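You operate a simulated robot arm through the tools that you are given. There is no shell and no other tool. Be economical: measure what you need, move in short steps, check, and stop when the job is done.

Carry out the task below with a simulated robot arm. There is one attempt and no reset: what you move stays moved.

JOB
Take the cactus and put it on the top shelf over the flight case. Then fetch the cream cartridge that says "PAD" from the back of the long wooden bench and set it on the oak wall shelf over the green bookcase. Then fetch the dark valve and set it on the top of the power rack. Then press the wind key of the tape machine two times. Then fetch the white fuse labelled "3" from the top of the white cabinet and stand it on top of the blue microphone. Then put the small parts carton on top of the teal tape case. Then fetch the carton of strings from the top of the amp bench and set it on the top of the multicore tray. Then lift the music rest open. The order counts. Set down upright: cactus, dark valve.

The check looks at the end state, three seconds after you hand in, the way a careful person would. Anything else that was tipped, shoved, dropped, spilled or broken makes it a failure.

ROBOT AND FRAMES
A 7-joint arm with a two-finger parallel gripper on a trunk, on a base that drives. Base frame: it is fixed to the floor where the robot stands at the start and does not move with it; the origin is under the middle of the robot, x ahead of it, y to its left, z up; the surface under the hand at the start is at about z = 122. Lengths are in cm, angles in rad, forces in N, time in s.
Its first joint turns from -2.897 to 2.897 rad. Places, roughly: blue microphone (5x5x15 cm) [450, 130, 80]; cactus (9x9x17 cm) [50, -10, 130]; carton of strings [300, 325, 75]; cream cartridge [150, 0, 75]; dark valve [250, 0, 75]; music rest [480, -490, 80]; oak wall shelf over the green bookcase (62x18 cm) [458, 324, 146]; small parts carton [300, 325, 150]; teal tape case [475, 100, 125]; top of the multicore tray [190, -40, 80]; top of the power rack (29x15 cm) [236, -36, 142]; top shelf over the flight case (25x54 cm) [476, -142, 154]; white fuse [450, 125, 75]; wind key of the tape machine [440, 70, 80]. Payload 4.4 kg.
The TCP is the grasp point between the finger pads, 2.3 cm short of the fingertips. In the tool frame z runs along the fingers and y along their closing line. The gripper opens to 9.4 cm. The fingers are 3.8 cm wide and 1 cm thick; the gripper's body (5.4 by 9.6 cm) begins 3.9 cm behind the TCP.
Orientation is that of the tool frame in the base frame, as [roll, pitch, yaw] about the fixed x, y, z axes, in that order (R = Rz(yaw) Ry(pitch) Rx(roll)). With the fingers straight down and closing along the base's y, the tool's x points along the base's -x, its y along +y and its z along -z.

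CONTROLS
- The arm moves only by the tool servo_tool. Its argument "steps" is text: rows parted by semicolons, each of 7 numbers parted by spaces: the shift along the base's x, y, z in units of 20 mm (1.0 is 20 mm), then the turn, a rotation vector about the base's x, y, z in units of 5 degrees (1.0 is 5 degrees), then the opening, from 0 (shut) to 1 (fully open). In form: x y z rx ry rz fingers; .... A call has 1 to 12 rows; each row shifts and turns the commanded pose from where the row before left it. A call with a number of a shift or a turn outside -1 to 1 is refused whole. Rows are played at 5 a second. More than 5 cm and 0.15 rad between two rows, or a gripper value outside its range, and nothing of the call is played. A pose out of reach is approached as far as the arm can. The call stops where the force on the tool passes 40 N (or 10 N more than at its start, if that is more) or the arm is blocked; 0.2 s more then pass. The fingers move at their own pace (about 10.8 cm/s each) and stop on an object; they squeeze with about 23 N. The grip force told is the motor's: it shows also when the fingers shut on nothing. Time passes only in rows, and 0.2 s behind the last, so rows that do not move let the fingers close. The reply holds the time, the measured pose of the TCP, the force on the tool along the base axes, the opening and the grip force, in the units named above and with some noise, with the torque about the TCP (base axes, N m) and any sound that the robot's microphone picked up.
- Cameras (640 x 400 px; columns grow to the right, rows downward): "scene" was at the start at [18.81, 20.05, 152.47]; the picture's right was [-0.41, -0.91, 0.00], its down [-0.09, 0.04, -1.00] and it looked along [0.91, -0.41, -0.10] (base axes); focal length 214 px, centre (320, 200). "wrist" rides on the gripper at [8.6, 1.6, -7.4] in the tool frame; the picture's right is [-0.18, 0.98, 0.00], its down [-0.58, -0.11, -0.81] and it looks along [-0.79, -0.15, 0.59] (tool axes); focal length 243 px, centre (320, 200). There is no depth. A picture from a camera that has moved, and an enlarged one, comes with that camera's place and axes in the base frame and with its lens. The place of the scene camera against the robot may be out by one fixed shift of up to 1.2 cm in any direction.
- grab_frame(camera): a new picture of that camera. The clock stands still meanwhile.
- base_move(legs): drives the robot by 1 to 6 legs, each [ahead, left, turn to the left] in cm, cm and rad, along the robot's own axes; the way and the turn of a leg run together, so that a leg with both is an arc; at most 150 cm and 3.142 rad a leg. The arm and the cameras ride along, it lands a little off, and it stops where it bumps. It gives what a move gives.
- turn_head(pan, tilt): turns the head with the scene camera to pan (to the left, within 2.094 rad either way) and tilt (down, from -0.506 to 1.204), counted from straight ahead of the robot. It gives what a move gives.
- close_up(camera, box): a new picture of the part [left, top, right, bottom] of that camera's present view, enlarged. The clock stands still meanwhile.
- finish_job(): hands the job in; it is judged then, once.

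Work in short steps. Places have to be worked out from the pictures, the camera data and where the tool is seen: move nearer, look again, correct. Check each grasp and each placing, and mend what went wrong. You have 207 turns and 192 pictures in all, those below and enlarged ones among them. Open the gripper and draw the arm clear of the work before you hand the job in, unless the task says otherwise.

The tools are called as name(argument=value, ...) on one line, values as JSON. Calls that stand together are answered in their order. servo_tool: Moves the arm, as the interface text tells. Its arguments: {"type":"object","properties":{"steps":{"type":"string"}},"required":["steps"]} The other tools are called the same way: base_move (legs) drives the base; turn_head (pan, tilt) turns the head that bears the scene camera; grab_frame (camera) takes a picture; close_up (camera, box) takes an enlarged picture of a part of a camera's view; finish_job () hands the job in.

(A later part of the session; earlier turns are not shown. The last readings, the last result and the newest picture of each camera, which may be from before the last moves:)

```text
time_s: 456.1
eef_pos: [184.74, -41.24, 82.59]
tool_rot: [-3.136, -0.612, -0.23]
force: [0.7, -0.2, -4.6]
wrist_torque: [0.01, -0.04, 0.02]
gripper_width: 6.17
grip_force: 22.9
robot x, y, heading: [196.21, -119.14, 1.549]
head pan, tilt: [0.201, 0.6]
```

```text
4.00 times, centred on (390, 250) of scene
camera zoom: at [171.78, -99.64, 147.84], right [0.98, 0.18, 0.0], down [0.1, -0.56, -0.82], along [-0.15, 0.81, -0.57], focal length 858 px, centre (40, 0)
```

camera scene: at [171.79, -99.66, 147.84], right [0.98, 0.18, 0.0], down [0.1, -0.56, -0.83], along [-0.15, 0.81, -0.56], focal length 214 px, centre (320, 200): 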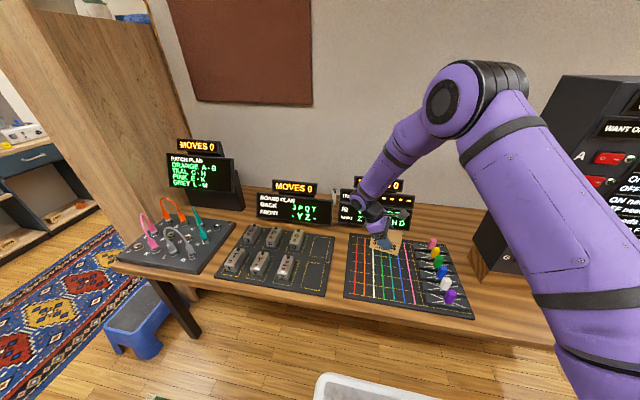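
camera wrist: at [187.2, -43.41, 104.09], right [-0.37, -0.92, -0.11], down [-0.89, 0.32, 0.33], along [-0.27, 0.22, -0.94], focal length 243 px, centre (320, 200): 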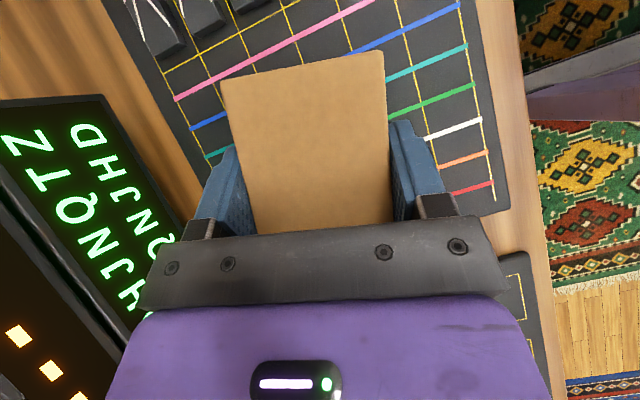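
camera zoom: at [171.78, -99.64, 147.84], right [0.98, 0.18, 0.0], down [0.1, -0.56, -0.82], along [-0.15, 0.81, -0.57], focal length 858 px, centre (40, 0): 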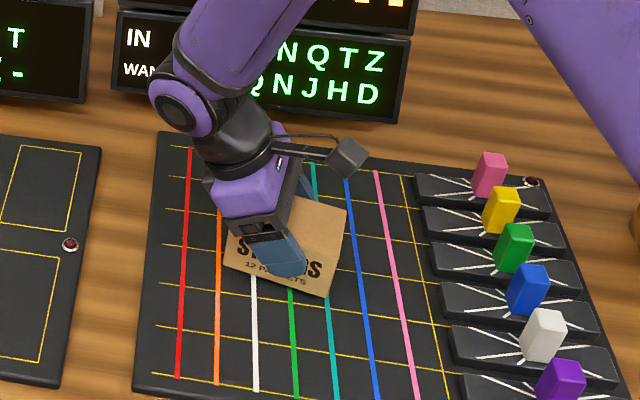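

servo_tool(steps="0 0 -0.1 0 0 0 0; 0 0 -0.1 0 0 0 0; 0 0 -0.1 0 0 0 0; 0 0 0 0 0 0 0")

```text
time_s: 457.1
eef_pos: [184.79, -41.13, 81.99]
tool_rot: [-3.136, -0.611, -0.231]
force: [0.1, -0.1, -3.9]
wrist_torque: [0.01, -0.01, 0.01]
gripper_width: 6.17
grip_force: 22.9
robot x, y, heading: [196.0, -119.17, 1.551]
head pan, tilt: [0.201, 0.6]
```

servo_tool(steps="0 0 -0.08 0 0 0 0; 0 0 -0.08 0 0 0 0; 0 0 -0.08 0 0 0 0; 0 0 0 0 0 0 0")

```text
time_s: 458.1
eef_pos: [184.8, -41.22, 81.64]
tool_rot: [-3.134, -0.61, -0.232]
force: [0.0, 3.2, 17.9]
wrist_torque: [-0.5, 0.17, -0.05]
gripper_width: 6.23
grip_force: 22.8
robot x, y, heading: [196.35, -119.3, 1.547]
head pan, tilt: [0.201, 0.6]
```

Contact on the tray. I ease off, open, and withdraw along the tool axis.

servo_tool(steps="0 0 0.05 0 0 0 0; 0 0 0 0 0 0 0.8; 0 0 0 0 0 0 1; 0 0 0 0 0 0 1; -0.28 0.06 0.41 0 0 0 1; -0.56 0.13 0.82 0 0 0 1; -0.56 0.13 0.82 0 0 0 1; -0.56 0.13 0.82 0 0 0 1; 0 0 1 0 0 0 1; 0 0 1 0 0 0 1; 0 0 1 0 0 0 1; 0 0 1 0 0 0 1")

close_up(camera="scene", box=[330, 200, 450, 300])

```text
time_s: 460.7
eef_pos: [181.0, -40.29, 95.3]
tool_rot: [-3.136, -0.614, -0.229]
force: [0.5, 0.6, 0.1]
wrist_torque: [-0.03, -0.01, -0.01]
gripper_width: 9.4
grip_force: 0.1
robot x, y, heading: [195.99, -119.3, 1.552]
head pan, tilt: [0.201, 0.6]
```

```text
4.00 times, centred on (390, 250) of scene
camera zoom: at [171.78, -99.64, 147.84], right [0.98, 0.18, 0.0], down [0.1, -0.56, -0.82], along [-0.15, 0.81, -0.57], focal length 858 px, centre (40, 0)
```

zoom: 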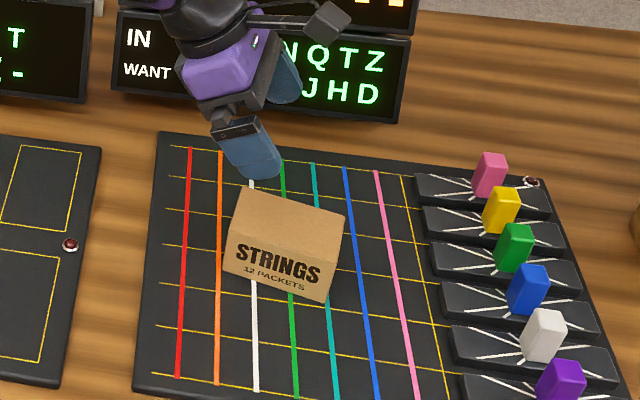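

STRINGS rests on the tray. I retract and restore the hand's usual orientation before the last task, the music rest.

servo_tool(steps="0 -0.5 1 0 0 0 1; 0 -0.5 1 0 0 0 1; 0 -0.5 1 0 0 0 1; 0 -0.5 1 0 0 0 1; 0 -0.5 1 0 0 0 1; 0 -0.5 1 0.23 0.97 0 1; 0 -0.5 1 0.23 0.97 0 1; 0 -0.5 1 0.23 0.97 0 1; 0 -0.5 1 0.23 0.97 0 1; 0 -0.5 1 0.23 0.97 0 1; 0 -0.5 1 0.23 0.97 0 1; 0 -0.5 1 0.23 0.97 0 1")

servo_tool(steps="0 -0.5 0.5 0 0 -1 1; 0 -0.5 0.5 0 0 -1 1; 0 -0.5 0.5 0 0 -1 1; 0 -0.5 0.5 0 0 -1 1; 0 -0.5 0.5 0 0 -1 1; 0 -0.5 0.5 0 0 -1 1; 0 -0.5 0.5 0 0 -1 1; 0 -0.5 0.5 0 0 -1 1; 0 0 0 0 0 -1 1; 0 0 0 0 0 -1 1; 0 0 0 0 0 -1 1; 0 0 0 0 0 -1 1")

servo_tool(steps="0 0 0 0 0 -1 1; 0 0 0 0 0 -1 1; 0 0 0 0 0 -1 1; 0 0 0 0 0 -0.4 1; 0 0 0 0 0 0 1")

base_move(legs=[[-5, -100, 0], [0, -80, 0], [0, 0, -1.55]])

turn_head(pan=-1.2, tilt=0.25)

grab_frame(camera="scene")

```text
time_s: 463.3
eef_pos: [180.91, -52.18, 119.41]
tool_rot: [-3.134, -0.004, -0.23]
force: [-0.1, 0.1, -0.5]
wrist_torque: [-0.04, -0.01, -0.01]
gripper_width: 9.38
grip_force: 0.0
robot x, y, heading: [196.26, -119.21, 1.552]
head pan, tilt: [0.201, 0.6]
```

```text
time_s: 465.9
eef_pos: [180.9, -60.3, 127.36]
tool_rot: [-3.133, -0.003, -1.278]
force: [0.7, -0.1, -0.4]
wrist_torque: [-0.03, 0.0, -0.01]
gripper_width: 9.4
grip_force: 0.1
robot x, y, heading: [196.37, -119.16, 1.551]
head pan, tilt: [0.201, 0.6]
```

```text
time_s: 467.1
eef_pos: [180.92, -60.3, 127.27]
tool_rot: [-3.133, -0.003, -1.576]
force: [0.2, 0.5, -0.8]
wrist_torque: [0.0, 0.01, 0.0]
gripper_width: 9.39
grip_force: 0.0
robot x, y, heading: [196.06, -119.05, 1.553]
head pan, tilt: [0.201, 0.6]
```

```text
time_s: 480.0
eef_pos: [433.62, -112.74, 127.49]
tool_rot: [-3.133, -0.004, 3.137]
force: [0.2, -0.7, 0.4]
wrist_torque: [0.02, 0.02, 0.02]
gripper_width: 9.38
grip_force: 0.1
robot x, y, heading: [374.86, -128.16, -0.018]
head pan, tilt: [0.201, 0.6]
```

```text
time_s: 481.5
eef_pos: [433.67, -112.65, 127.47]
tool_rot: [-3.133, -0.004, 3.138]
force: [-0.2, -0.4, -0.6]
wrist_torque: [0.0, 0.01, -0.01]
gripper_width: 9.41
grip_force: 0.2
robot x, y, heading: [374.88, -128.21, -0.018]
head pan, tilt: [-1.201, 0.25]
```

```text
24 pictures are left
camera scene: at [388.95, -113.11, 151.06], right [-0.94, -0.34, 0.0], down [-0.09, 0.23, -0.97], along [0.33, -0.91, -0.25], focal length 214 px, centre (320, 200)
```

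scene: 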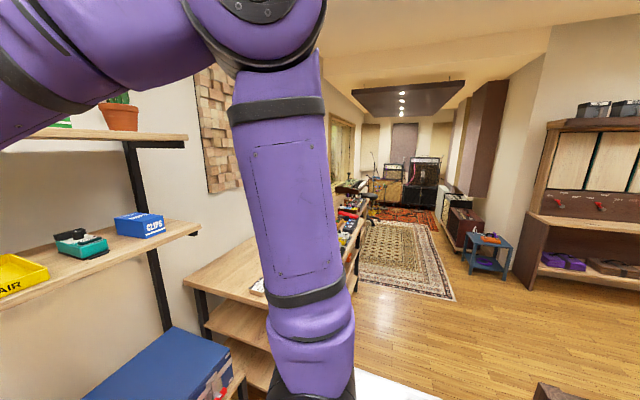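

The piano area is beyond the pedal table along the same wall. I back to x≈357 and strafe right to y≈-400, then look.

base_move(legs=[[-20, 0, 0.018], [0, -140, 0], [0, -130, 0]])

turn_head(pan=-0.5, tilt=0.4)

grab_frame(camera="scene")

```text
time_s: 496.0
eef_pos: [413.33, -386.41, 127.43]
tool_rot: [-3.134, -0.003, -3.135]
force: [-0.6, 0.4, 0.2]
wrist_torque: [-0.04, 0.01, 0.0]
gripper_width: 9.42
grip_force: 0.0
robot x, y, heading: [354.61, -402.08, -0.01]
head pan, tilt: [-1.201, 0.25]
```

```text
time_s: 497.1
eef_pos: [413.29, -386.31, 127.45]
tool_rot: [-3.132, -0.003, -3.135]
force: [0.1, 0.9, -0.7]
wrist_torque: [0.01, 0.01, -0.01]
gripper_width: 9.42
grip_force: 0.1
robot x, y, heading: [354.57, -402.39, -0.009]
head pan, tilt: [-0.499, 0.4]
```

```text
23 pictures are left
camera scene: at [373.42, -383.07, 149.66], right [-0.49, -0.87, 0.0], down [-0.34, 0.19, -0.92], along [0.8, -0.45, -0.39], focal length 214 px, centre (320, 200)
```

scene: 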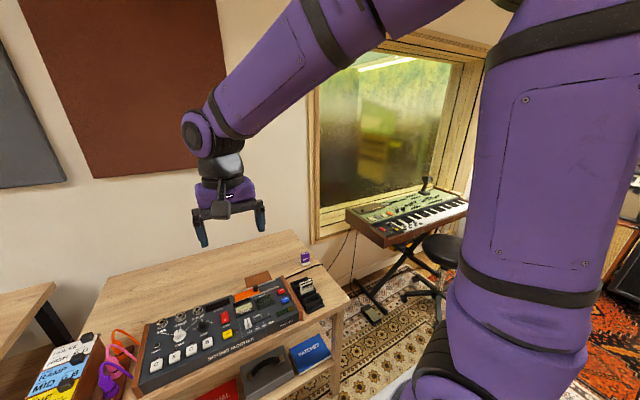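

The keyboard is ahead-right near [480, -490], with a stool at about [435, -530]. I strafe on to y≈-470 and look from closer.

base_move(legs=[[0, -70, 0], [12, 0, 0]])

turn_head(pan=-0.25, tilt=0.45)

grab_frame(camera="scene")

grab_frame(camera="wrist")

```text
time_s: 501.8
eef_pos: [424.89, -458.97, 127.36]
tool_rot: [-3.132, -0.003, 3.139]
force: [-0.6, 0.6, -0.3]
wrist_torque: [0.01, -0.02, 0.02]
gripper_width: 9.4
grip_force: 0.0
robot x, y, heading: [365.97, -474.47, -0.017]
head pan, tilt: [-0.499, 0.4]
```

```text
time_s: 502.6
eef_pos: [424.96, -459.0, 127.32]
tool_rot: [-3.132, -0.002, 3.14]
force: [0.0, 0.5, -0.2]
wrist_torque: [0.04, 0.02, -0.04]
gripper_width: 9.41
grip_force: 0.0
robot x, y, heading: [366.33, -474.4, -0.021]
head pan, tilt: [-0.25, 0.45]
```

```text
22 pictures are left
camera scene: at [385.7, -453.12, 149.2], right [-0.27, -0.96, 0.0], down [-0.42, 0.12, -0.9], along [0.87, -0.24, -0.44], focal length 214 px, centre (320, 200)
```

scene: 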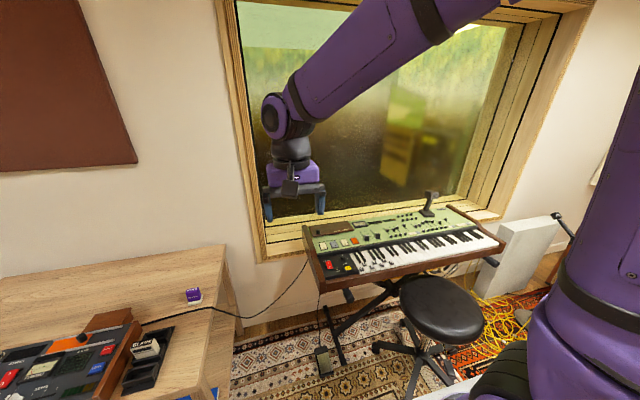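

```text
21 pictures are left
camera wrist: at [416.17, -457.23, 134.94], right [0.19, 0.98, -0.01], down [0.58, -0.1, 0.8], along [0.79, -0.16, -0.59], focal length 243 px, centre (320, 200)
```

wrist: 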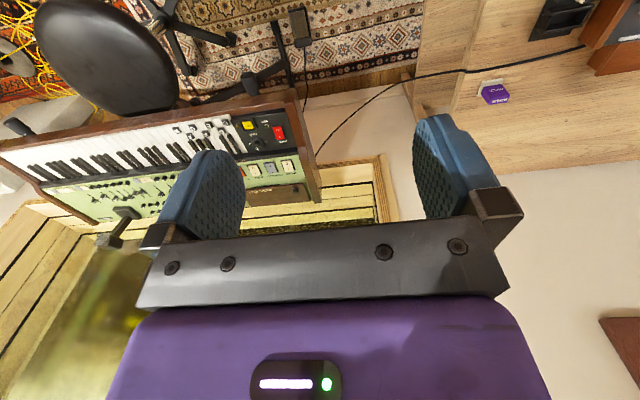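

I enlarge the keyboard to find the music rest and how it hinges.

close_up(camera="scene", box=[290, 190, 510, 310])

close_up(camera="wrist", box=[200, 100, 340, 230])

```text
2.91 times, centred on (400, 250) of scene
camera zoom: at [385.7, -453.12, 149.2], right [-0.27, -0.96, 0.0], down [-0.42, 0.12, -0.9], along [0.87, -0.24, -0.44], focal length 624 px, centre (87, 54)
```

zoom: 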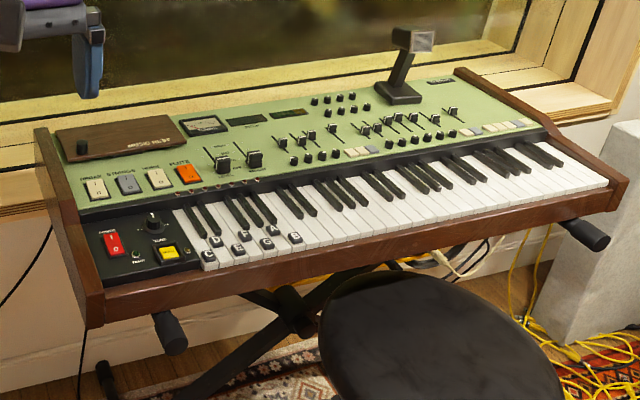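

```text
3.08 times, centred on (270, 165) of wrist
camera zoom: at [416.17, -457.23, 134.94], right [0.19, 0.98, -0.01], down [0.58, -0.1, 0.8], along [0.79, -0.16, -0.59], focal length 746 px, centre (474, 308)
```

zoom: 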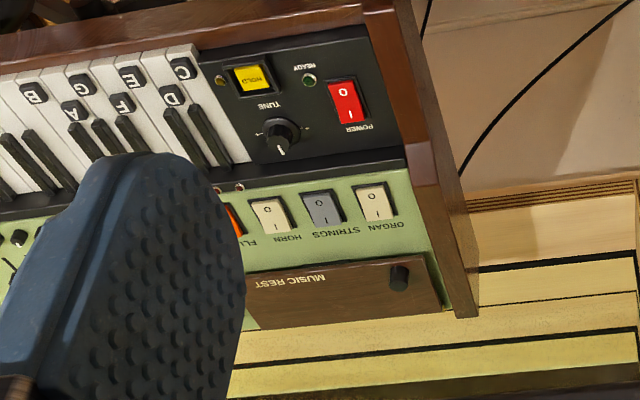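

The music rest is a brown flap at the keyboard's back-left (x≈476–487, y≈-474…-498), hinged at the back, with a small knob near its front-left corner at about [477.6, -478]. I drive closer and then look at it from nearby with the hand tilted forward 50°.

base_move(legs=[[26, 8, 0.02]])

servo_tool(steps="0 -0.8 -1 0 -1 0 1; 0 -0.8 -1 0 -1 0 1; 0 -0.8 -1 0 -1 0 1; 0 -0.8 -1 0 -1 0 1; 0 -0.8 -1 0 -1 0 1; 0 -0.8 -1 0 -1 0 1; 0 -0.8 -1 0 -1 0 1; 0 -0.8 -1 0 -1 0 1; 0 -0.8 -1 0 -1 0 1; 0 -0.8 -1 0 -1 0 1; 0 -0.8 0 0 0 0 0.5; 0 0 0 0 0 0 0.5")

grab_frame(camera="wrist")

close_up(camera="scene", box=[240, 160, 420, 280])

```text
time_s: 504.5
eef_pos: [450.5, -450.15, 127.44]
tool_rot: [-3.132, -0.003, -3.126]
force: [-0.2, 0.2, -0.5]
wrist_torque: [0.02, 0.02, 0.01]
gripper_width: 9.41
grip_force: 0.0
robot x, y, heading: [392.01, -466.11, -0.001]
head pan, tilt: [-0.25, 0.45]
```

```text
time_s: 507.1
eef_pos: [459.69, -463.88, 110.88]
tool_rot: [-3.115, 0.868, -3.12]
force: [0.3, 0.0, -0.5]
wrist_torque: [-0.03, 0.02, 0.01]
gripper_width: 4.69
grip_force: 0.1
out of reach, approached as far as the arm can: row 7, 8, 9, 10, 11
robot x, y, heading: [391.94, -467.05, -0.001]
head pan, tilt: [-0.25, 0.45]
```

```text
18 pictures are left
camera wrist: at [448.38, -462.31, 109.09], right [0.12, 0.99, 0.12], down [-0.24, -0.09, 0.97], along [0.96, -0.14, 0.22], focal length 243 px, centre (320, 200)
```

wrist: 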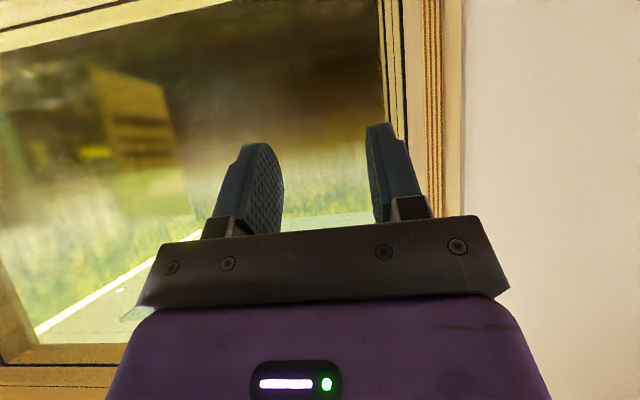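

```text
3.33 times, centred on (330, 220) of scene
camera zoom: at [411.27, -444.97, 149.2], right [-0.25, -0.97, 0.0], down [-0.42, 0.11, -0.9], along [0.87, -0.22, -0.44], focal length 715 px, centre (287, 133)
```

zoom: 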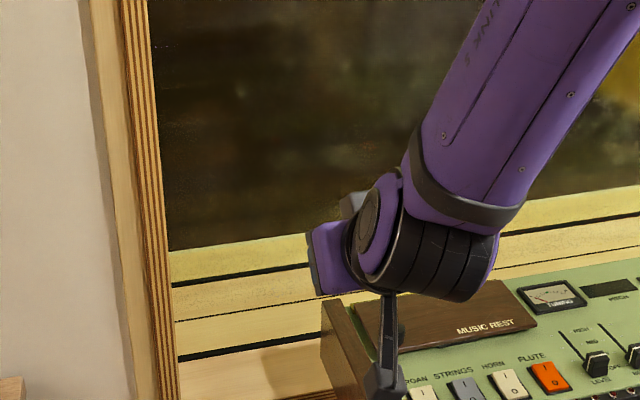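

From two head positions the flap's surface comes out at z≈78.4 with x 480.8–492.6, and the knob at about [482.7, -479.4, 80]. I bring the hand in low in front of it and look with the wrist camera.

servo_tool(steps="0.5 -0.8 -0.8 0 0 0 0.5; 0.5 -0.8 -0.8 0 0 0 0.5; 0.5 -0.8 -0.8 0 0 0 0.5; 0.5 -0.8 -0.8 0 0 0 0.5; 0.5 -0.8 -0.8 0 0 0 0.5; 0.5 -0.8 -0.8 0 0 0 0.5; 0.5 -0.8 -0.8 0 0 0 0.5; 0.5 -0.8 -0.8 0 0 0 0.5; 0.5 -0.8 -0.8 0 0 0 0.5; 0.5 -0.6 -0.8 0 0 0 0.5; 0 0 0 0 0 0 0.5")

grab_frame(camera="wrist")

```text
time_s: 509.5
eef_pos: [469.69, -479.32, 94.71]
tool_rot: [-3.116, 0.869, -3.12]
force: [0.0, 0.4, 0.0]
wrist_torque: [-0.01, -0.01, 0.01]
gripper_width: 4.69
grip_force: 0.0
robot x, y, heading: [391.97, -466.75, -0.001]
head pan, tilt: [-0.25, 0.45]
```

```text
16 pictures are left
camera wrist: at [458.39, -477.77, 93.02], right [0.12, 0.99, 0.12], down [-0.24, -0.09, 0.97], along [0.96, -0.14, 0.23], focal length 243 px, centre (320, 200)
```

wrist: 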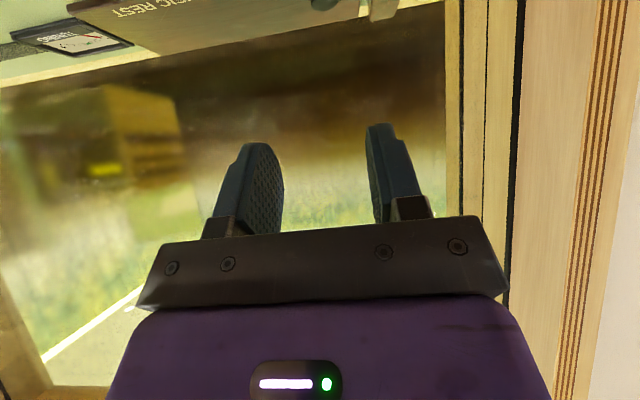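

The knob is just at the picture edge. I lower 8 cm and look again.

servo_tool(steps="0 0 -1 0 0 0 0.5; 0 0 -1 0 0 0 0.5; 0 0 -1 0 0 0 0.5; 0 0 -0.9 0 0 0 0.5; 0 0 0 0 0 0 0.5")

close_up(camera="wrist", box=[180, 0, 460, 220])

```text
time_s: 510.7
eef_pos: [469.7, -479.53, 87.12]
tool_rot: [-3.115, 0.87, -3.119]
force: [0.2, -0.4, -0.3]
wrist_torque: [0.0, -0.01, 0.02]
gripper_width: 4.69
grip_force: 0.0
robot x, y, heading: [391.88, -466.51, -0.002]
head pan, tilt: [-0.25, 0.45]
```

```text
1.82 times, centred on (320, 110) of wrist
camera zoom: at [458.28, -477.96, 85.3], right [0.12, 0.99, 0.12], down [-0.24, -0.09, 0.97], along [0.96, -0.14, 0.23], focal length 441 px, centre (320, 364)
```

zoom: 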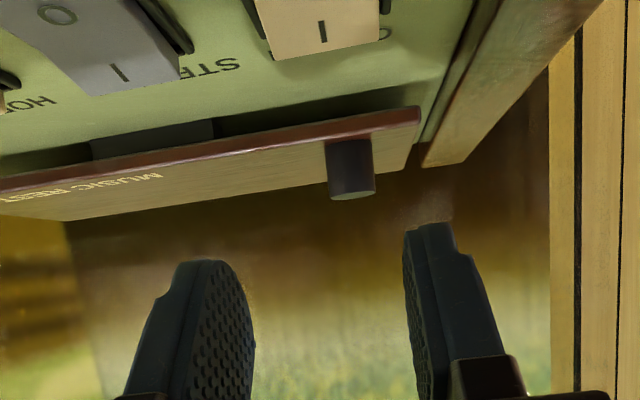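

The knob is clearly seen: it stands at the flap's front edge, centre ≈ [481.6, -478.7], z 79.9–82.3, diameter 2.3 cm; the hinge is along x≈493.3. To have reach for the swing I raise a little, drive 9 cm closer, and ease the tilt to 45°.

servo_tool(steps="-1 0 0.8 0 0 0 0.5; -1 0 0.8 0 0 0 0.5; -1 0 0.4 0 0 0 0.5; -0.5 0 0 0 1 0 0.5; 0 0 0 0 0 0 0.5")

base_move(legs=[[9, 0, 0]])

```text
time_s: 511.9
eef_pos: [462.47, -479.36, 91.01]
tool_rot: [-3.118, 0.781, -3.123]
force: [-0.4, 0.1, -0.3]
wrist_torque: [-0.04, -0.02, -0.04]
gripper_width: 4.71
grip_force: 0.1
robot x, y, heading: [391.92, -466.99, -0.001]
head pan, tilt: [-0.25, 0.45]
```

```text
time_s: 513.0
eef_pos: [471.58, -479.45, 91.13]
tool_rot: [-3.12, 0.783, -3.12]
force: [-0.4, -1.3, -0.3]
wrist_torque: [0.0, 0.03, -0.02]
gripper_width: 4.69
grip_force: 0.1
robot x, y, heading: [401.12, -466.24, -0.003]
head pan, tilt: [-0.25, 0.45]
```

No bump. I move above the knob (still ~1.5 cm clear) and check alignment.

servo_tool(steps="1 0.2 0 0 0 0 0.5; 1 0.2 0 0 0 0 0.5; 1 0 -0.5 0 0 0 0.5; 1 0 -0.5 0 0 0 0.5; 0.85 0 -0.7 0 0 0 0.5; 0 0 -0.5 0 0 0 0.5; 0 0 0 0 0 0 0.5")

close_up(camera="wrist", box=[180, 0, 460, 220])

```text
time_s: 514.6
eef_pos: [481.1, -478.55, 86.65]
tool_rot: [-3.12, 0.783, -3.12]
force: [0.5, 0.2, 0.4]
wrist_torque: [0.01, 0.01, -0.02]
gripper_width: 4.68
grip_force: 0.1
robot x, y, heading: [400.63, -466.61, -0.0]
head pan, tilt: [-0.25, 0.45]
```

```text
1.82 times, centred on (320, 110) of wrist
camera zoom: at [469.76, -476.96, 85.79], right [0.13, 0.99, 0.11], down [-0.15, -0.09, 0.98], along [0.98, -0.14, 0.14], focal length 441 px, centre (320, 364)
```

zoom: 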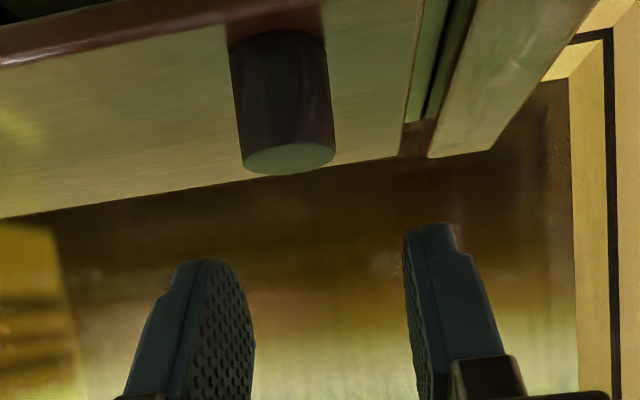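

The knob is at [481.2, -478.8, top 82.2], as expected. I lower 3.8 cm around it and close gently.

servo_tool(steps="0 -0.1 -0.6 0 0 0 0.5; 0 0 -0.6 0 0 0 0.5; 0 0 -0.4 0 0 0 0.5; 0 0 -0.3 0 0 0 0.5; 0 0 0 0 0 0 0.5; 0 0 0 0 0 0 0; 0 0 0 0 0 0 0; 0 0 0 0 0 0 0")

close_up(camera="wrist", box=[180, 0, 460, 220])

```text
time_s: 515.7
eef_pos: [481.4, -478.74, 83.23]
tool_rot: [-3.122, 0.789, -3.124]
force: [-9.1, -3.2, 21.4]
wrist_torque: [0.57, 0.11, 0.14]
gripper_width: 4.64
grip_force: 0.1
robot x, y, heading: [400.67, -466.31, -0.002]
head pan, tilt: [-0.25, 0.45]
stopped in row 5: the force on the tool passed its limit at 47 N (the readings are from after the stop); the commanded pose is now the measured one
```

```text
1.82 times, centred on (320, 110) of wrist
camera zoom: at [469.9, -477.19, 82.44], right [0.12, 0.99, 0.12], down [-0.16, -0.1, 0.98], along [0.98, -0.14, 0.15], focal length 441 px, centre (320, 364)
```

zoom: 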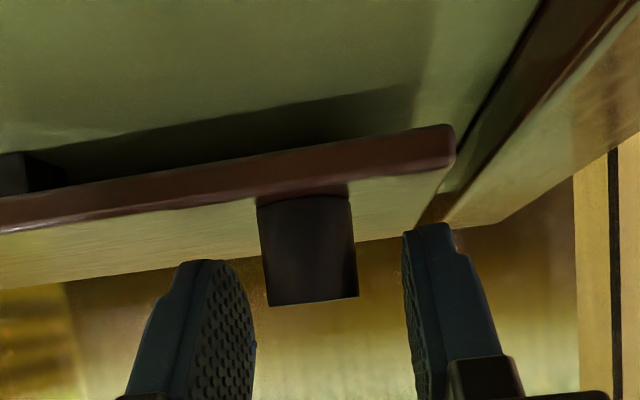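

The fingertips touched the flap top at TCP z≈83.2. I rise 0.4 cm, shift 0.4 cm toward the knob's centre and close.

servo_tool(steps="0 0 0.2 0 0 0 0.5; 0 -0.2 0 0 0 0 0.5; 0 0 0 0 0 0 0.25; 0 0 0 0 0 0 0; 0 0 0 0 0 0 0; 0 0 0 0 0 0 0")

```text
time_s: 517.0
eef_pos: [481.26, -478.74, 83.5]
tool_rot: [-3.129, 0.787, -3.118]
force: [3.3, 4.0, -3.2]
wrist_torque: [0.02, 0.04, -0.19]
gripper_width: 2.1
grip_force: 44.7
robot x, y, heading: [400.66, -466.8, -0.0]
head pan, tilt: [-0.25, 0.45]
stopped in row 6: the force on the tool passed its limit at 41 N (the readings are from after the stop); the commanded pose is now the measured one
```

The knob is held. I start lifting along the hinge's arc while turning the tool with it, first about 20°.

servo_tool(steps="0.18 0 0.5 0 0.6 0 0; 0.18 0 0.5 0 0.6 0 0; 0.27 0 0.47 0 0.6 0 0; 0.27 0 0.47 0 0.6 0 0; 0 0 0 0 0 0 0")

close_up(camera="scene", box=[240, 160, 480, 310])

```text
time_s: 518.2
eef_pos: [483.21, -478.69, 87.44]
tool_rot: [-3.133, 0.575, -3.122]
force: [18.1, 18.1, -22.6]
wrist_torque: [0.3, -0.14, -0.26]
gripper_width: 2.15
grip_force: 44.7
robot x, y, heading: [401.03, -466.82, -0.004]
head pan, tilt: [-0.25, 0.45]
```

```text
2.67 times, centred on (360, 235) of scene
camera zoom: at [420.36, -444.89, 149.17], right [-0.25, -0.97, 0.0], down [-0.42, 0.11, -0.9], along [0.87, -0.22, -0.44], focal length 572 px, centre (213, 107)
```

zoom: 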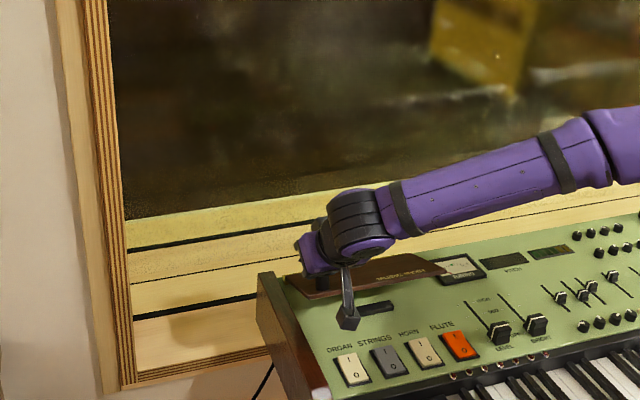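

The flap is lifting. The force shows the true arc is a bit tighter and slightly to +y; I correct and continue to about 40°.

servo_tool(steps="0.15 0.1 -0.08 0 0 0 0; 0.42 0.05 0.38 0 0.6 0 0; 0.42 0 0.37 0 0.6 0 0; 0.47 0 0.31 0 0.6 0 0; 0.47 0 0.3 0 0.6 0 0; 0 0 0 0 0 0 0")

```text
time_s: 519.6
eef_pos: [486.99, -478.68, 89.75]
tool_rot: [-3.135, 0.366, -3.127]
force: [1.3, -19.9, -23.3]
wrist_torque: [-0.25, 0.32, 0.19]
gripper_width: 2.11
grip_force: 44.6
robot x, y, heading: [400.52, -466.75, -0.004]
head pan, tilt: [-0.25, 0.45]
```

Good progress (tool now 21° from vertical). I ease the sideways bias and continue to about 60°.

servo_tool(steps="0.1 -0.07 -0.1 0 0 0 0; 0.48 0 0.26 0 0.6 0 0; 0.49 0 0.25 0 0.6 0 0; 0.53 0 0.18 0 0.6 0 0; 0.53 0 0.17 0 0.6 0 0; 0 0 0 0 0 0 0")

close_up(camera="scene", box=[240, 160, 480, 310])

```text
time_s: 521.0
eef_pos: [491.22, -478.61, 91.51]
tool_rot: [3.141, 0.159, -3.126]
force: [-0.1, -0.2, 0.2]
wrist_torque: [-0.02, -0.01, 0.02]
gripper_width: 0.0
grip_force: 41.9
robot x, y, heading: [400.88, -466.38, -0.008]
head pan, tilt: [-0.25, 0.45]
```

```text
2.67 times, centred on (360, 235) of scene
camera zoom: at [420.19, -444.95, 149.2], right [-0.25, -0.97, 0.0], down [-0.42, 0.11, -0.9], along [0.87, -0.22, -0.44], focal length 572 px, centre (213, 107)
```

zoom: 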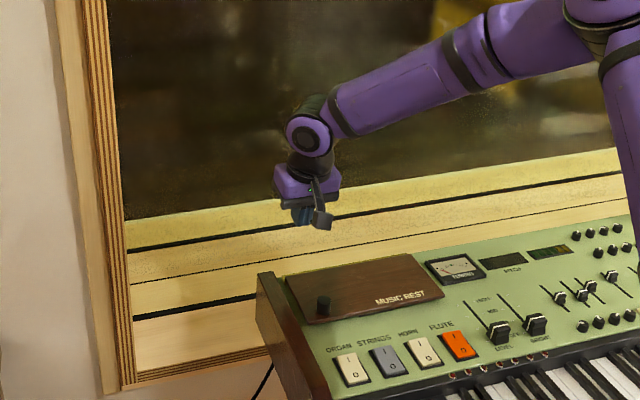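

The knob slipped out (path too wide) and the flap fell shut unharmed. The forces and the picture put the hinge at x≈492.0, not 493.3; I return to the pre-grasp pose above the knob for a second try.

servo_tool(steps="0 0 0.5 0 0 0 0.5; -1 0 0 0 -1 0 0.5; -1 0 0 0 -1 0 0.5; -1 0 0 0 -1 0 0.5; -1 0 0 0 -1 0 0.5; -1 0 -0.5 0 -1 0 0.5; 0 0 -0.7 0 -1 0 0.5; 0 0 -0.7 0 -1 0 0.5; 0 0 -0.6 0 0 0 0.5; 0 0 0 0 0 0 0.5")

close_up(camera="wrist", box=[180, 0, 460, 220])

```text
time_s: 523.2
eef_pos: [481.2, -478.55, 87.66]
tool_rot: [-3.127, 0.769, -3.122]
force: [-0.1, 0.2, -0.1]
wrist_torque: [0.01, -0.02, 0.0]
gripper_width: 4.69
grip_force: 0.1
robot x, y, heading: [400.88, -466.45, -0.001]
head pan, tilt: [-0.25, 0.45]
```

```text
1.82 times, centred on (320, 110) of wrist
camera zoom: at [469.76, -477.11, 87.03], right [0.12, 0.99, 0.12], down [-0.14, -0.1, 0.98], along [0.98, -0.14, 0.13], focal length 441 px, centre (320, 364)
```

zoom: 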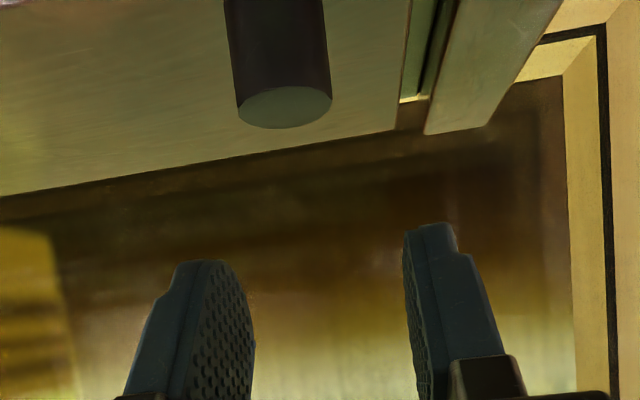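

Aligned again. I lower to TCP z≈83.4 and close.

servo_tool(steps="0 -0.1 -0.7 0 0 0 0.5; 0 0 -0.7 0 0 0 0.5; 0 0 -0.5 0 0 0 0.5; 0 0 -0.2 0 0 0 0.5; 0 0 0 0 0 0 0.3; 0 0 0 0 0 0 0; 0 0 0 0 0 0 0; 0 0 0 0 0 0 0")

```text
time_s: 525.0
eef_pos: [481.27, -478.77, 83.42]
tool_rot: [-3.129, 0.77, -3.119]
force: [2.3, 14.3, -1.5]
wrist_torque: [0.33, 0.01, -0.09]
gripper_width: 2.12
grip_force: 44.4
robot x, y, heading: [400.69, -466.49, -0.001]
head pan, tilt: [-0.25, 0.45]
```

Held; I shift slightly to relieve the sideways force and run the corrected arc to about 30°.

servo_tool(steps="0 0.07 0 0 0 0 0; 0.185 0 0.457 0 0.75 0 0; 0.185 0 0.457 0 0.75 0 0; 0.262 0 0.42 0 0.75 0 0; 0.262 0 0.42 0 0.75 0 0; 0.33 0 0.372 0 0.75 0 0; 0.33 0 0.372 0 0.75 0 0; 0 0 0 0 0 0 0")

```text
time_s: 526.8
eef_pos: [484.39, -478.62, 88.35]
tool_rot: [-3.137, 0.374, -3.125]
force: [16.0, 3.2, -24.6]
wrist_torque: [0.23, -0.2, -0.14]
gripper_width: 2.12
grip_force: 45.2
robot x, y, heading: [400.63, -466.48, -0.003]
head pan, tilt: [-0.25, 0.45]
```

The flap follows, but the pull is still inward: the hinge must be nearer/lower (≈[491, 78.5]). I relieve that by 0.6 cm and continue to 50° on the tighter arc.

servo_tool(steps="0.15 0 -0.3 0 0 0 0; 0.4 0 0.25 0 0.75 0 0; 0.41 0 0.25 0 0.75 0 0; 0 0 0 0 0 0 0")

close_up(camera="wrist", box=[180, 0, 460, 220])

```text
time_s: 527.8
eef_pos: [486.1, -478.67, 88.77]
tool_rot: [-3.138, 0.244, -3.127]
force: [-19.2, -3.5, 4.7]
wrist_torque: [-0.03, 1.38, -0.08]
gripper_width: 2.14
grip_force: 44.9
robot x, y, heading: [400.77, -466.5, -0.001]
head pan, tilt: [-0.25, 0.45]
```

```text
1.82 times, centred on (320, 110) of wrist
camera zoom: at [475.83, -477.17, 93.86], right [0.16, 0.99, 0.04], down [0.37, -0.1, 0.92], along [0.91, -0.14, -0.38], focal length 441 px, centre (320, 364)
```

zoom: 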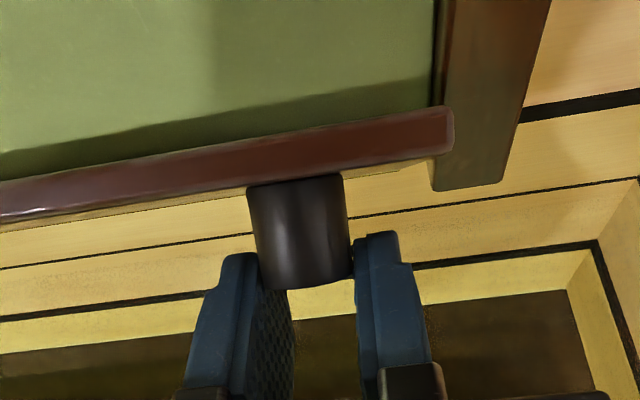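

The wrist view shows only the knob's end is held but the flap is up about 45°. I continue on a middle radius, turning the tool along, in one smooth sweep past vertical.

servo_tool(steps="0.42 0 0.23 0 0.8 0 0; 0.43 0 0.2 0 0.8 0 0; 0.46 0 0.14 0 0.8 0 0; 0.47 0 0.11 0 0.8 0 0; 0.48 0 0.06 0 0.8 0 0; 0.48 0 0.03 0 0.8 0 0; 0.49 0 -0.02 0 0.8 0 0; 0.49 0 -0.06 0 0.8 0 0; 0.49 0 -0.1 0 0.6 0 0; 0.48 0 -0.14 0 0.6 0 0")

close_up(camera="scene", box=[240, 160, 480, 310])

```text
time_s: 530.1
eef_pos: [493.62, -478.67, 90.38]
tool_rot: [3.134, -0.416, -3.116]
force: [11.8, 1.0, 25.8]
wrist_torque: [0.02, -0.11, 0.01]
gripper_width: 2.11
grip_force: 44.8
robot x, y, heading: [399.63, -466.75, -0.003]
head pan, tilt: [-0.25, 0.45]
stopped in row 10: the force on the tool passed its limit at 43 N (the readings are from after the stop); the commanded pose is now the measured one
```

```text
2.67 times, centred on (360, 235) of scene
camera zoom: at [418.31, -444.98, 149.33], right [-0.25, -0.97, 0.0], down [-0.41, 0.11, -0.9], along [0.87, -0.23, -0.43], focal length 572 px, centre (213, 107)
```

zoom: 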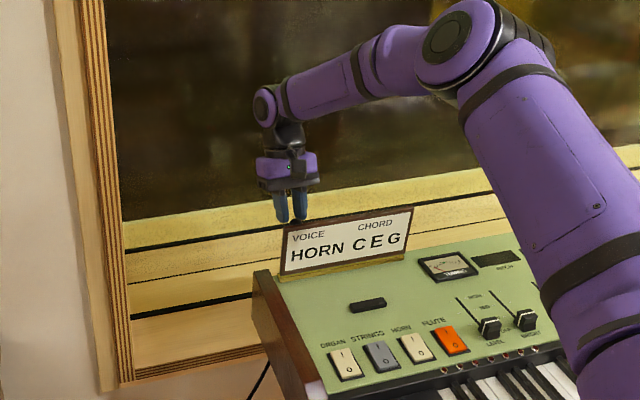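

The rest is up — its card "HORN C E G" shows — and the knob is still gripped. I relieve the downward pressure and push a little further back toward its stop.

servo_tool(steps="0 0 0.15 0 0 0 0; 0.2 0 0.05 0 0.3 0 0; 0.25 0 0 0 0.3 0 0; 0.25 0 0 0 0.3 0 0; 0.25 0 -0.03 0 0.3 0 0; 0 0 0 0 0 0 0")

close_up(camera="scene", box=[300, 190, 430, 280])

```text
time_s: 531.6
eef_pos: [489.3, -477.47, 84.15]
tool_rot: [3.099, -0.707, -3.01]
force: [1.8, -0.2, -2.3]
wrist_torque: [0.02, 0.11, 0.0]
gripper_width: 0.02
grip_force: 42.6
robot x, y, heading: [398.2, -467.86, -0.023]
head pan, tilt: [-0.25, 0.45]
stopped in row 6: the arm was blocked; the commanded pose is now the measured one
```

```text
4.44 times, centred on (365, 235) of scene
camera zoom: at [411.91, -446.26, 150.5], right [-0.27, -0.96, -0.01], down [-0.38, 0.11, -0.92], along [0.89, -0.24, -0.4], focal length 953 px, centre (120, 44)
```

zoom: 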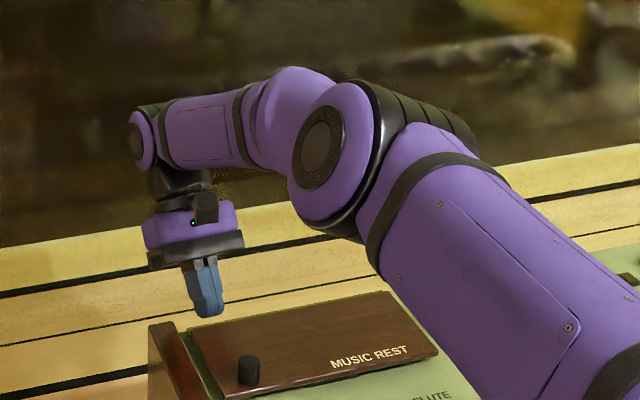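

The knob slipped at the end and the rest closed again; the arm is blocked in an odd posture. I raise the hand clear and bring it back to a clean pose.

servo_tool(steps="0 0 0.5 0 0 0 0; 0 0 1 0 -0.5 0 0; 0 0 1 0 -1 0 0.5; 0 0 1 0 -1 0 0.5; 0 0 0 0 0 0 0.5")

```text
time_s: 531.9
eef_pos: [487.89, -476.57, 83.02]
tool_rot: [3.058, -0.813, -2.941]
force: [139.1, 5.7, 397.1]
wrist_torque: [-0.03, -2.63, -2.9]
gripper_width: 0.0
grip_force: 42.6
robot x, y, heading: [398.34, -468.08, -0.029]
head pan, tilt: [-0.25, 0.45]
stopped in row 1: the arm was blocked; the commanded pose is now the measured one
```

Large upward force on the tool: the arm is straining. I try a small relaxing move: tilt forward only.

servo_tool(steps="0 0 0 0 -0.5 0 0; 0 0 0 0 0 0 0")

grab_frame(camera="scene")

```text
time_s: 532.2
eef_pos: [486.42, -476.37, 83.06]
tool_rot: [2.948, -0.879, -2.79]
force: [-33.5, 41.4, 361.7]
wrist_torque: [1.0, 2.97, -4.68]
gripper_width: 0.0
grip_force: 42.1
robot x, y, heading: [398.1, -469.83, -0.048]
head pan, tilt: [-0.25, 0.45]
stopped in row 1: the arm was blocked; the commanded pose is now the measured one
```

```text
6 pictures are left
camera scene: at [411.09, -449.14, 151.07], right [-0.29, -0.96, -0.01], down [-0.37, 0.13, -0.92], along [0.88, -0.27, -0.39], focal length 214 px, centre (320, 200)
```

scene: 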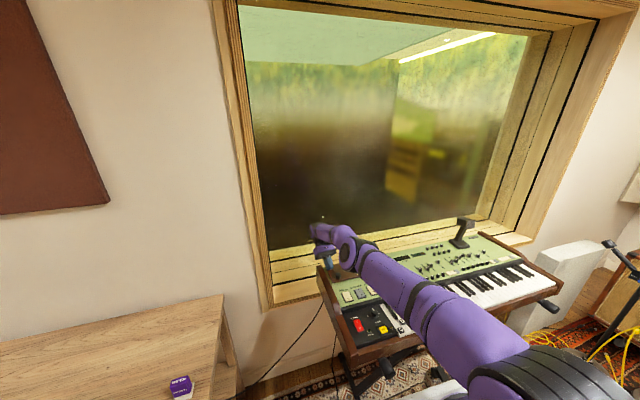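

The forearm has dropped low over the keyboard and the fingers press on the flap. I command a clear upward move at once.

servo_tool(steps="0 0 1 0 0 0 0; 0 0 1 0 0 0 0; 0 0 1 0 0 0 0; 0 0 1 0 0 0 0")

```text
time_s: 532.5
eef_pos: [486.59, -476.3, 83.09]
tool_rot: [2.94, -0.816, -2.71]
force: [-61.7, 1.2, 369.7]
wrist_torque: [0.05, 3.27, -4.51]
gripper_width: 0.0
grip_force: 42.5
robot x, y, heading: [398.1, -471.5, -0.062]
head pan, tilt: [-0.25, 0.45]
stopped in row 1: the arm was blocked; the commanded pose is now the measured one
```

The base has been pushed back (x 401→398), so the wrist is most likely jammed against the window behind the keyboard. I back the base off a little to relieve it.

base_move(legs=[[-3, 0, 0]])

```text
time_s: 533.2
eef_pos: [486.82, -476.35, 83.22]
tool_rot: [2.957, -0.776, -2.703]
force: [-53.5, -9.0, 373.6]
wrist_torque: [-0.44, 2.73, -2.97]
gripper_width: 0.0
grip_force: 42.0
robot x, y, heading: [397.77, -470.87, -0.057]
head pan, tilt: [-0.25, 0.45]
stopped in leg 1: the force on the tool passed its limit at 420 N (the readings are from after the stop); the commanded pose is now the measured one
```

The move stopped on force. I take one wrist picture to see what the hand is against.

grab_frame(camera="wrist")

```text
5 pictures are left
camera wrist: at [486.0, -476.46, 94.74], right [-0.17, 0.98, 0.0], down [0.97, 0.17, 0.14], along [0.14, 0.02, -0.99], focal length 243 px, centre (320, 200)
```

wrist: 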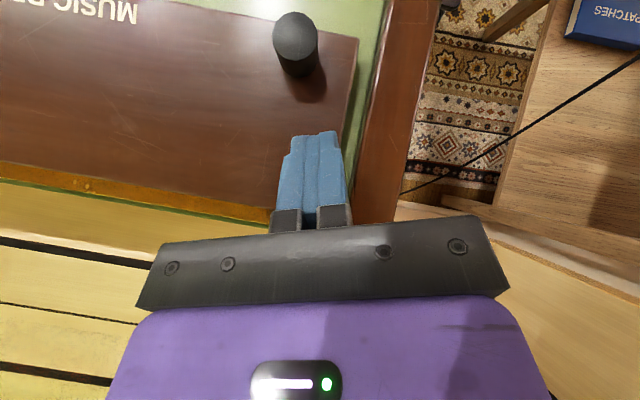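

The closed fingertips press on the flap's left rear while the hand leans over the sill. I command up together with a forward tilt to get back into the arm's comfortable range.

servo_tool(steps="-0.5 0 1 0 -1 0 0; -0.5 0 1 0 -1 0 0; -0.5 0 1 0 -1 0 0; -0.5 0 1 0 -1 0 0")

```text
time_s: 533.5
eef_pos: [487.47, -476.42, 83.11]
tool_rot: [2.946, -0.788, -2.617]
force: [-63.7, 8.6, 378.7]
wrist_torque: [0.01, 3.1, -3.41]
gripper_width: 0.02
grip_force: 42.2
robot x, y, heading: [397.18, -471.27, -0.066]
head pan, tilt: [-0.25, 0.45]
stopped in row 1: the arm was blocked; the commanded pose is now the measured one
```

The hand leans outward, so the wrist is beyond the arm's reach (fully stretched). Moving the base forward shortens the stretch; I try +4 cm.

base_move(legs=[[4, 0, 0.05]])

```text
time_s: 534.2
eef_pos: [488.52, -476.55, 83.26]
tool_rot: [2.959, -0.776, -2.643]
force: [-91.6, -0.2, 258.6]
wrist_torque: [-0.2, 3.46, 1.32]
gripper_width: 0.02
grip_force: 42.0
robot x, y, heading: [396.61, -471.22, -0.06]
head pan, tilt: [-0.25, 0.45]
stopped in leg 1: the force on the tool passed its limit at 405 N (the readings are from after the stop); the commanded pose is now the measured one
```

The force fell. I try a pure pull toward the robot with forward tilt, no lift.

servo_tool(steps="-1 0 0.3 0 -1 0 0; -1 0 0.5 0 -1 0 0; -1 0 0.5 0 -1 0 0")

```text
time_s: 534.5
eef_pos: [487.89, -476.41, 83.1]
tool_rot: [2.949, -0.784, -2.619]
force: [-58.1, 11.5, 303.9]
wrist_torque: [0.05, 2.64, -0.31]
gripper_width: 0.0
grip_force: 42.2
robot x, y, heading: [396.66, -470.88, -0.064]
head pan, tilt: [-0.25, 0.45]
stopped in row 1: the arm was blocked; the commanded pose is now the measured one
```

Each big row is declared blocked, so I try many very small rows up and back.

servo_tool(steps="0 0 0.05 0 0 0 0; 0 0 0.05 0 0 0 0; 0 0 0.1 0 0 0 0; 0 0 0.1 0 0 0 0; 0 0 0.1 0 0 0 0; 0 0 0.1 0 0 0 0; 0 0 0.1 0 0 0 0; 0 0 0.1 0 0 0 0; 0 0 0.1 0 0 0 0; 0 0 0.1 0 0 0 0")

```text
time_s: 534.7
eef_pos: [488.04, -476.48, 83.22]
tool_rot: [2.942, -0.811, -2.619]
force: [-28.8, 2.7, 296.9]
wrist_torque: [-0.36, 1.99, -1.71]
gripper_width: 0.0
grip_force: 42.2
robot x, y, heading: [396.02, -471.07, -0.061]
head pan, tilt: [-0.25, 0.45]
stopped in row 1: the force on the tool passed its limit at 350 N (the readings are from after the stop); the commanded pose is now the measured one
```

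Force limits stop each move early, but a head turn lets time pass. I use one to let the arm settle.

turn_head(pan=-1.2, tilt=0.45)

turn_head(pan=-0.2, tilt=0.45)

```text
time_s: 536.0
eef_pos: [488.14, -476.44, 83.24]
tool_rot: [2.937, -0.81, -2.615]
force: [8.7, 14.6, 311.0]
wrist_torque: [0.03, 0.93, 0.57]
gripper_width: 0.0
grip_force: 42.6
robot x, y, heading: [396.51, -470.88, -0.063]
head pan, tilt: [-1.201, 0.45]
```

```text
time_s: 537.2
eef_pos: [488.16, -476.41, 83.29]
tool_rot: [2.938, -0.81, -2.613]
force: [133.7, 41.4, 417.9]
wrist_torque: [0.87, -2.26, -0.11]
gripper_width: 0.0
grip_force: 42.7
robot x, y, heading: [396.5, -470.78, -0.066]
head pan, tilt: [-0.201, 0.45]
```

The starting force reading is now at its high end, so small lifting rows shouldn't trip the relative force limit. I try them.

servo_tool(steps="0 0 0.15 0 0 0 0; 0 0 0.15 0 0 0 0; 0 0 0.15 0 0 0 0; 0 0 0.15 0 0 0 0; 0 0 0.15 0 0 0 0; 0 0 0.15 0 0 0 0; 0 0 0.2 0 0 0 0; 0 0 0.2 0 0 0 0; 0 0 0.2 0 0 0 0; 0 0 0.2 0 0 0 0; 0 0 0.2 0 0 0 0; 0 0 0.2 0 0 0 0")

```text
time_s: 537.8
eef_pos: [488.24, -476.44, 83.17]
tool_rot: [2.935, -0.797, -2.602]
force: [23.1, 15.0, 215.8]
wrist_torque: [0.11, 0.03, 0.18]
gripper_width: 0.01
grip_force: 42.4
robot x, y, heading: [395.97, -471.07, -0.065]
head pan, tilt: [-0.201, 0.45]
stopped in row 2: the arm was blocked; the commanded pose is now the measured one
```

The force dropped to 216 N. I repeat with small lifting rows.

servo_tool(steps="0 0 0.1 0 -0.1 0 0; 0 0 0.1 0 -0.1 0 0; 0 0 0.1 0 -0.1 0 0; 0 0 0.1 0 -0.1 0 0; 0 0 0.1 0 -0.1 0 0; 0 0 0.1 0 -0.1 0 0; 0 0 0.1 0 -0.1 0 0; 0 0 0.1 0 -0.1 0 0; 0 0 0.1 0 -0.1 0 0; 0 0 0.1 0 -0.1 0 0; 0 0 0.1 0 -0.1 0 0; 0 0 0.1 0 -0.1 0 0")

```text
time_s: 538.4
eef_pos: [488.41, -476.44, 83.17]
tool_rot: [2.932, -0.796, -2.591]
force: [28.5, 21.0, 213.7]
wrist_torque: [0.28, -0.15, -0.74]
gripper_width: 0.0
grip_force: 42.3
robot x, y, heading: [395.46, -471.33, -0.065]
head pan, tilt: [-0.201, 0.45]
stopped in row 2: the arm was blocked; the commanded pose is now the measured one
```

Lifting alone extends the arm further, so I try small rows pulling back with forward tilt.

servo_tool(steps="-0.15 0 0 0 -0.3 0 0; -0.15 0 0 0 -0.3 0 0; -0.15 0 0 0 -0.3 0 0; -0.15 0 0 0 -0.3 0 0; -0.15 0 0.05 0 -0.3 0 0; -0.15 0 0.05 0 -0.3 0 0; -0.15 0 0.05 0 -0.3 0 0; -0.15 0 0.05 0 -0.3 0 0; -0.15 0 0.05 0 -0.3 0 0; -0.15 0 0.05 0 -0.3 0 0; -0.15 0 0.05 0 -0.3 0 0; -0.15 0 0.05 0 -0.3 0 0")

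grab_frame(camera="scene")

```text
time_s: 538.9
eef_pos: [488.16, -476.31, 83.2]
tool_rot: [2.938, -0.798, -2.604]
force: [-9.9, 11.7, 224.2]
wrist_torque: [0.02, 1.05, 1.92]
gripper_width: 0.02
grip_force: 42.1
robot x, y, heading: [395.19, -470.79, -0.059]
head pan, tilt: [-0.201, 0.45]
stopped in row 2: the force on the tool passed its limit at 248 N (the readings are from after the stop); the commanded pose is now the measured one
```

```text
4 pictures are left
camera scene: at [412.38, -449.97, 150.0], right [-0.26, -0.97, -0.01], down [-0.4, 0.11, -0.91], along [0.88, -0.23, -0.41], focal length 214 px, centre (320, 200)
```

scene: 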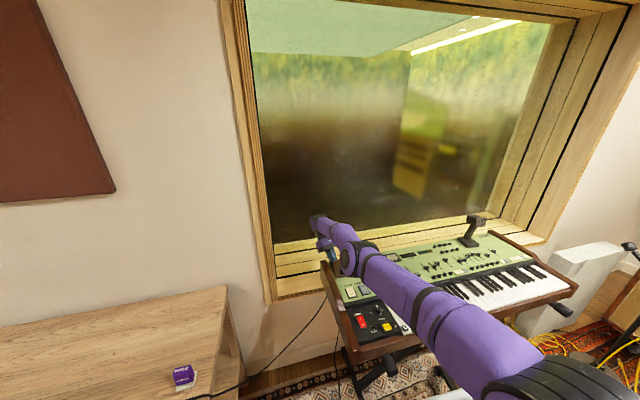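

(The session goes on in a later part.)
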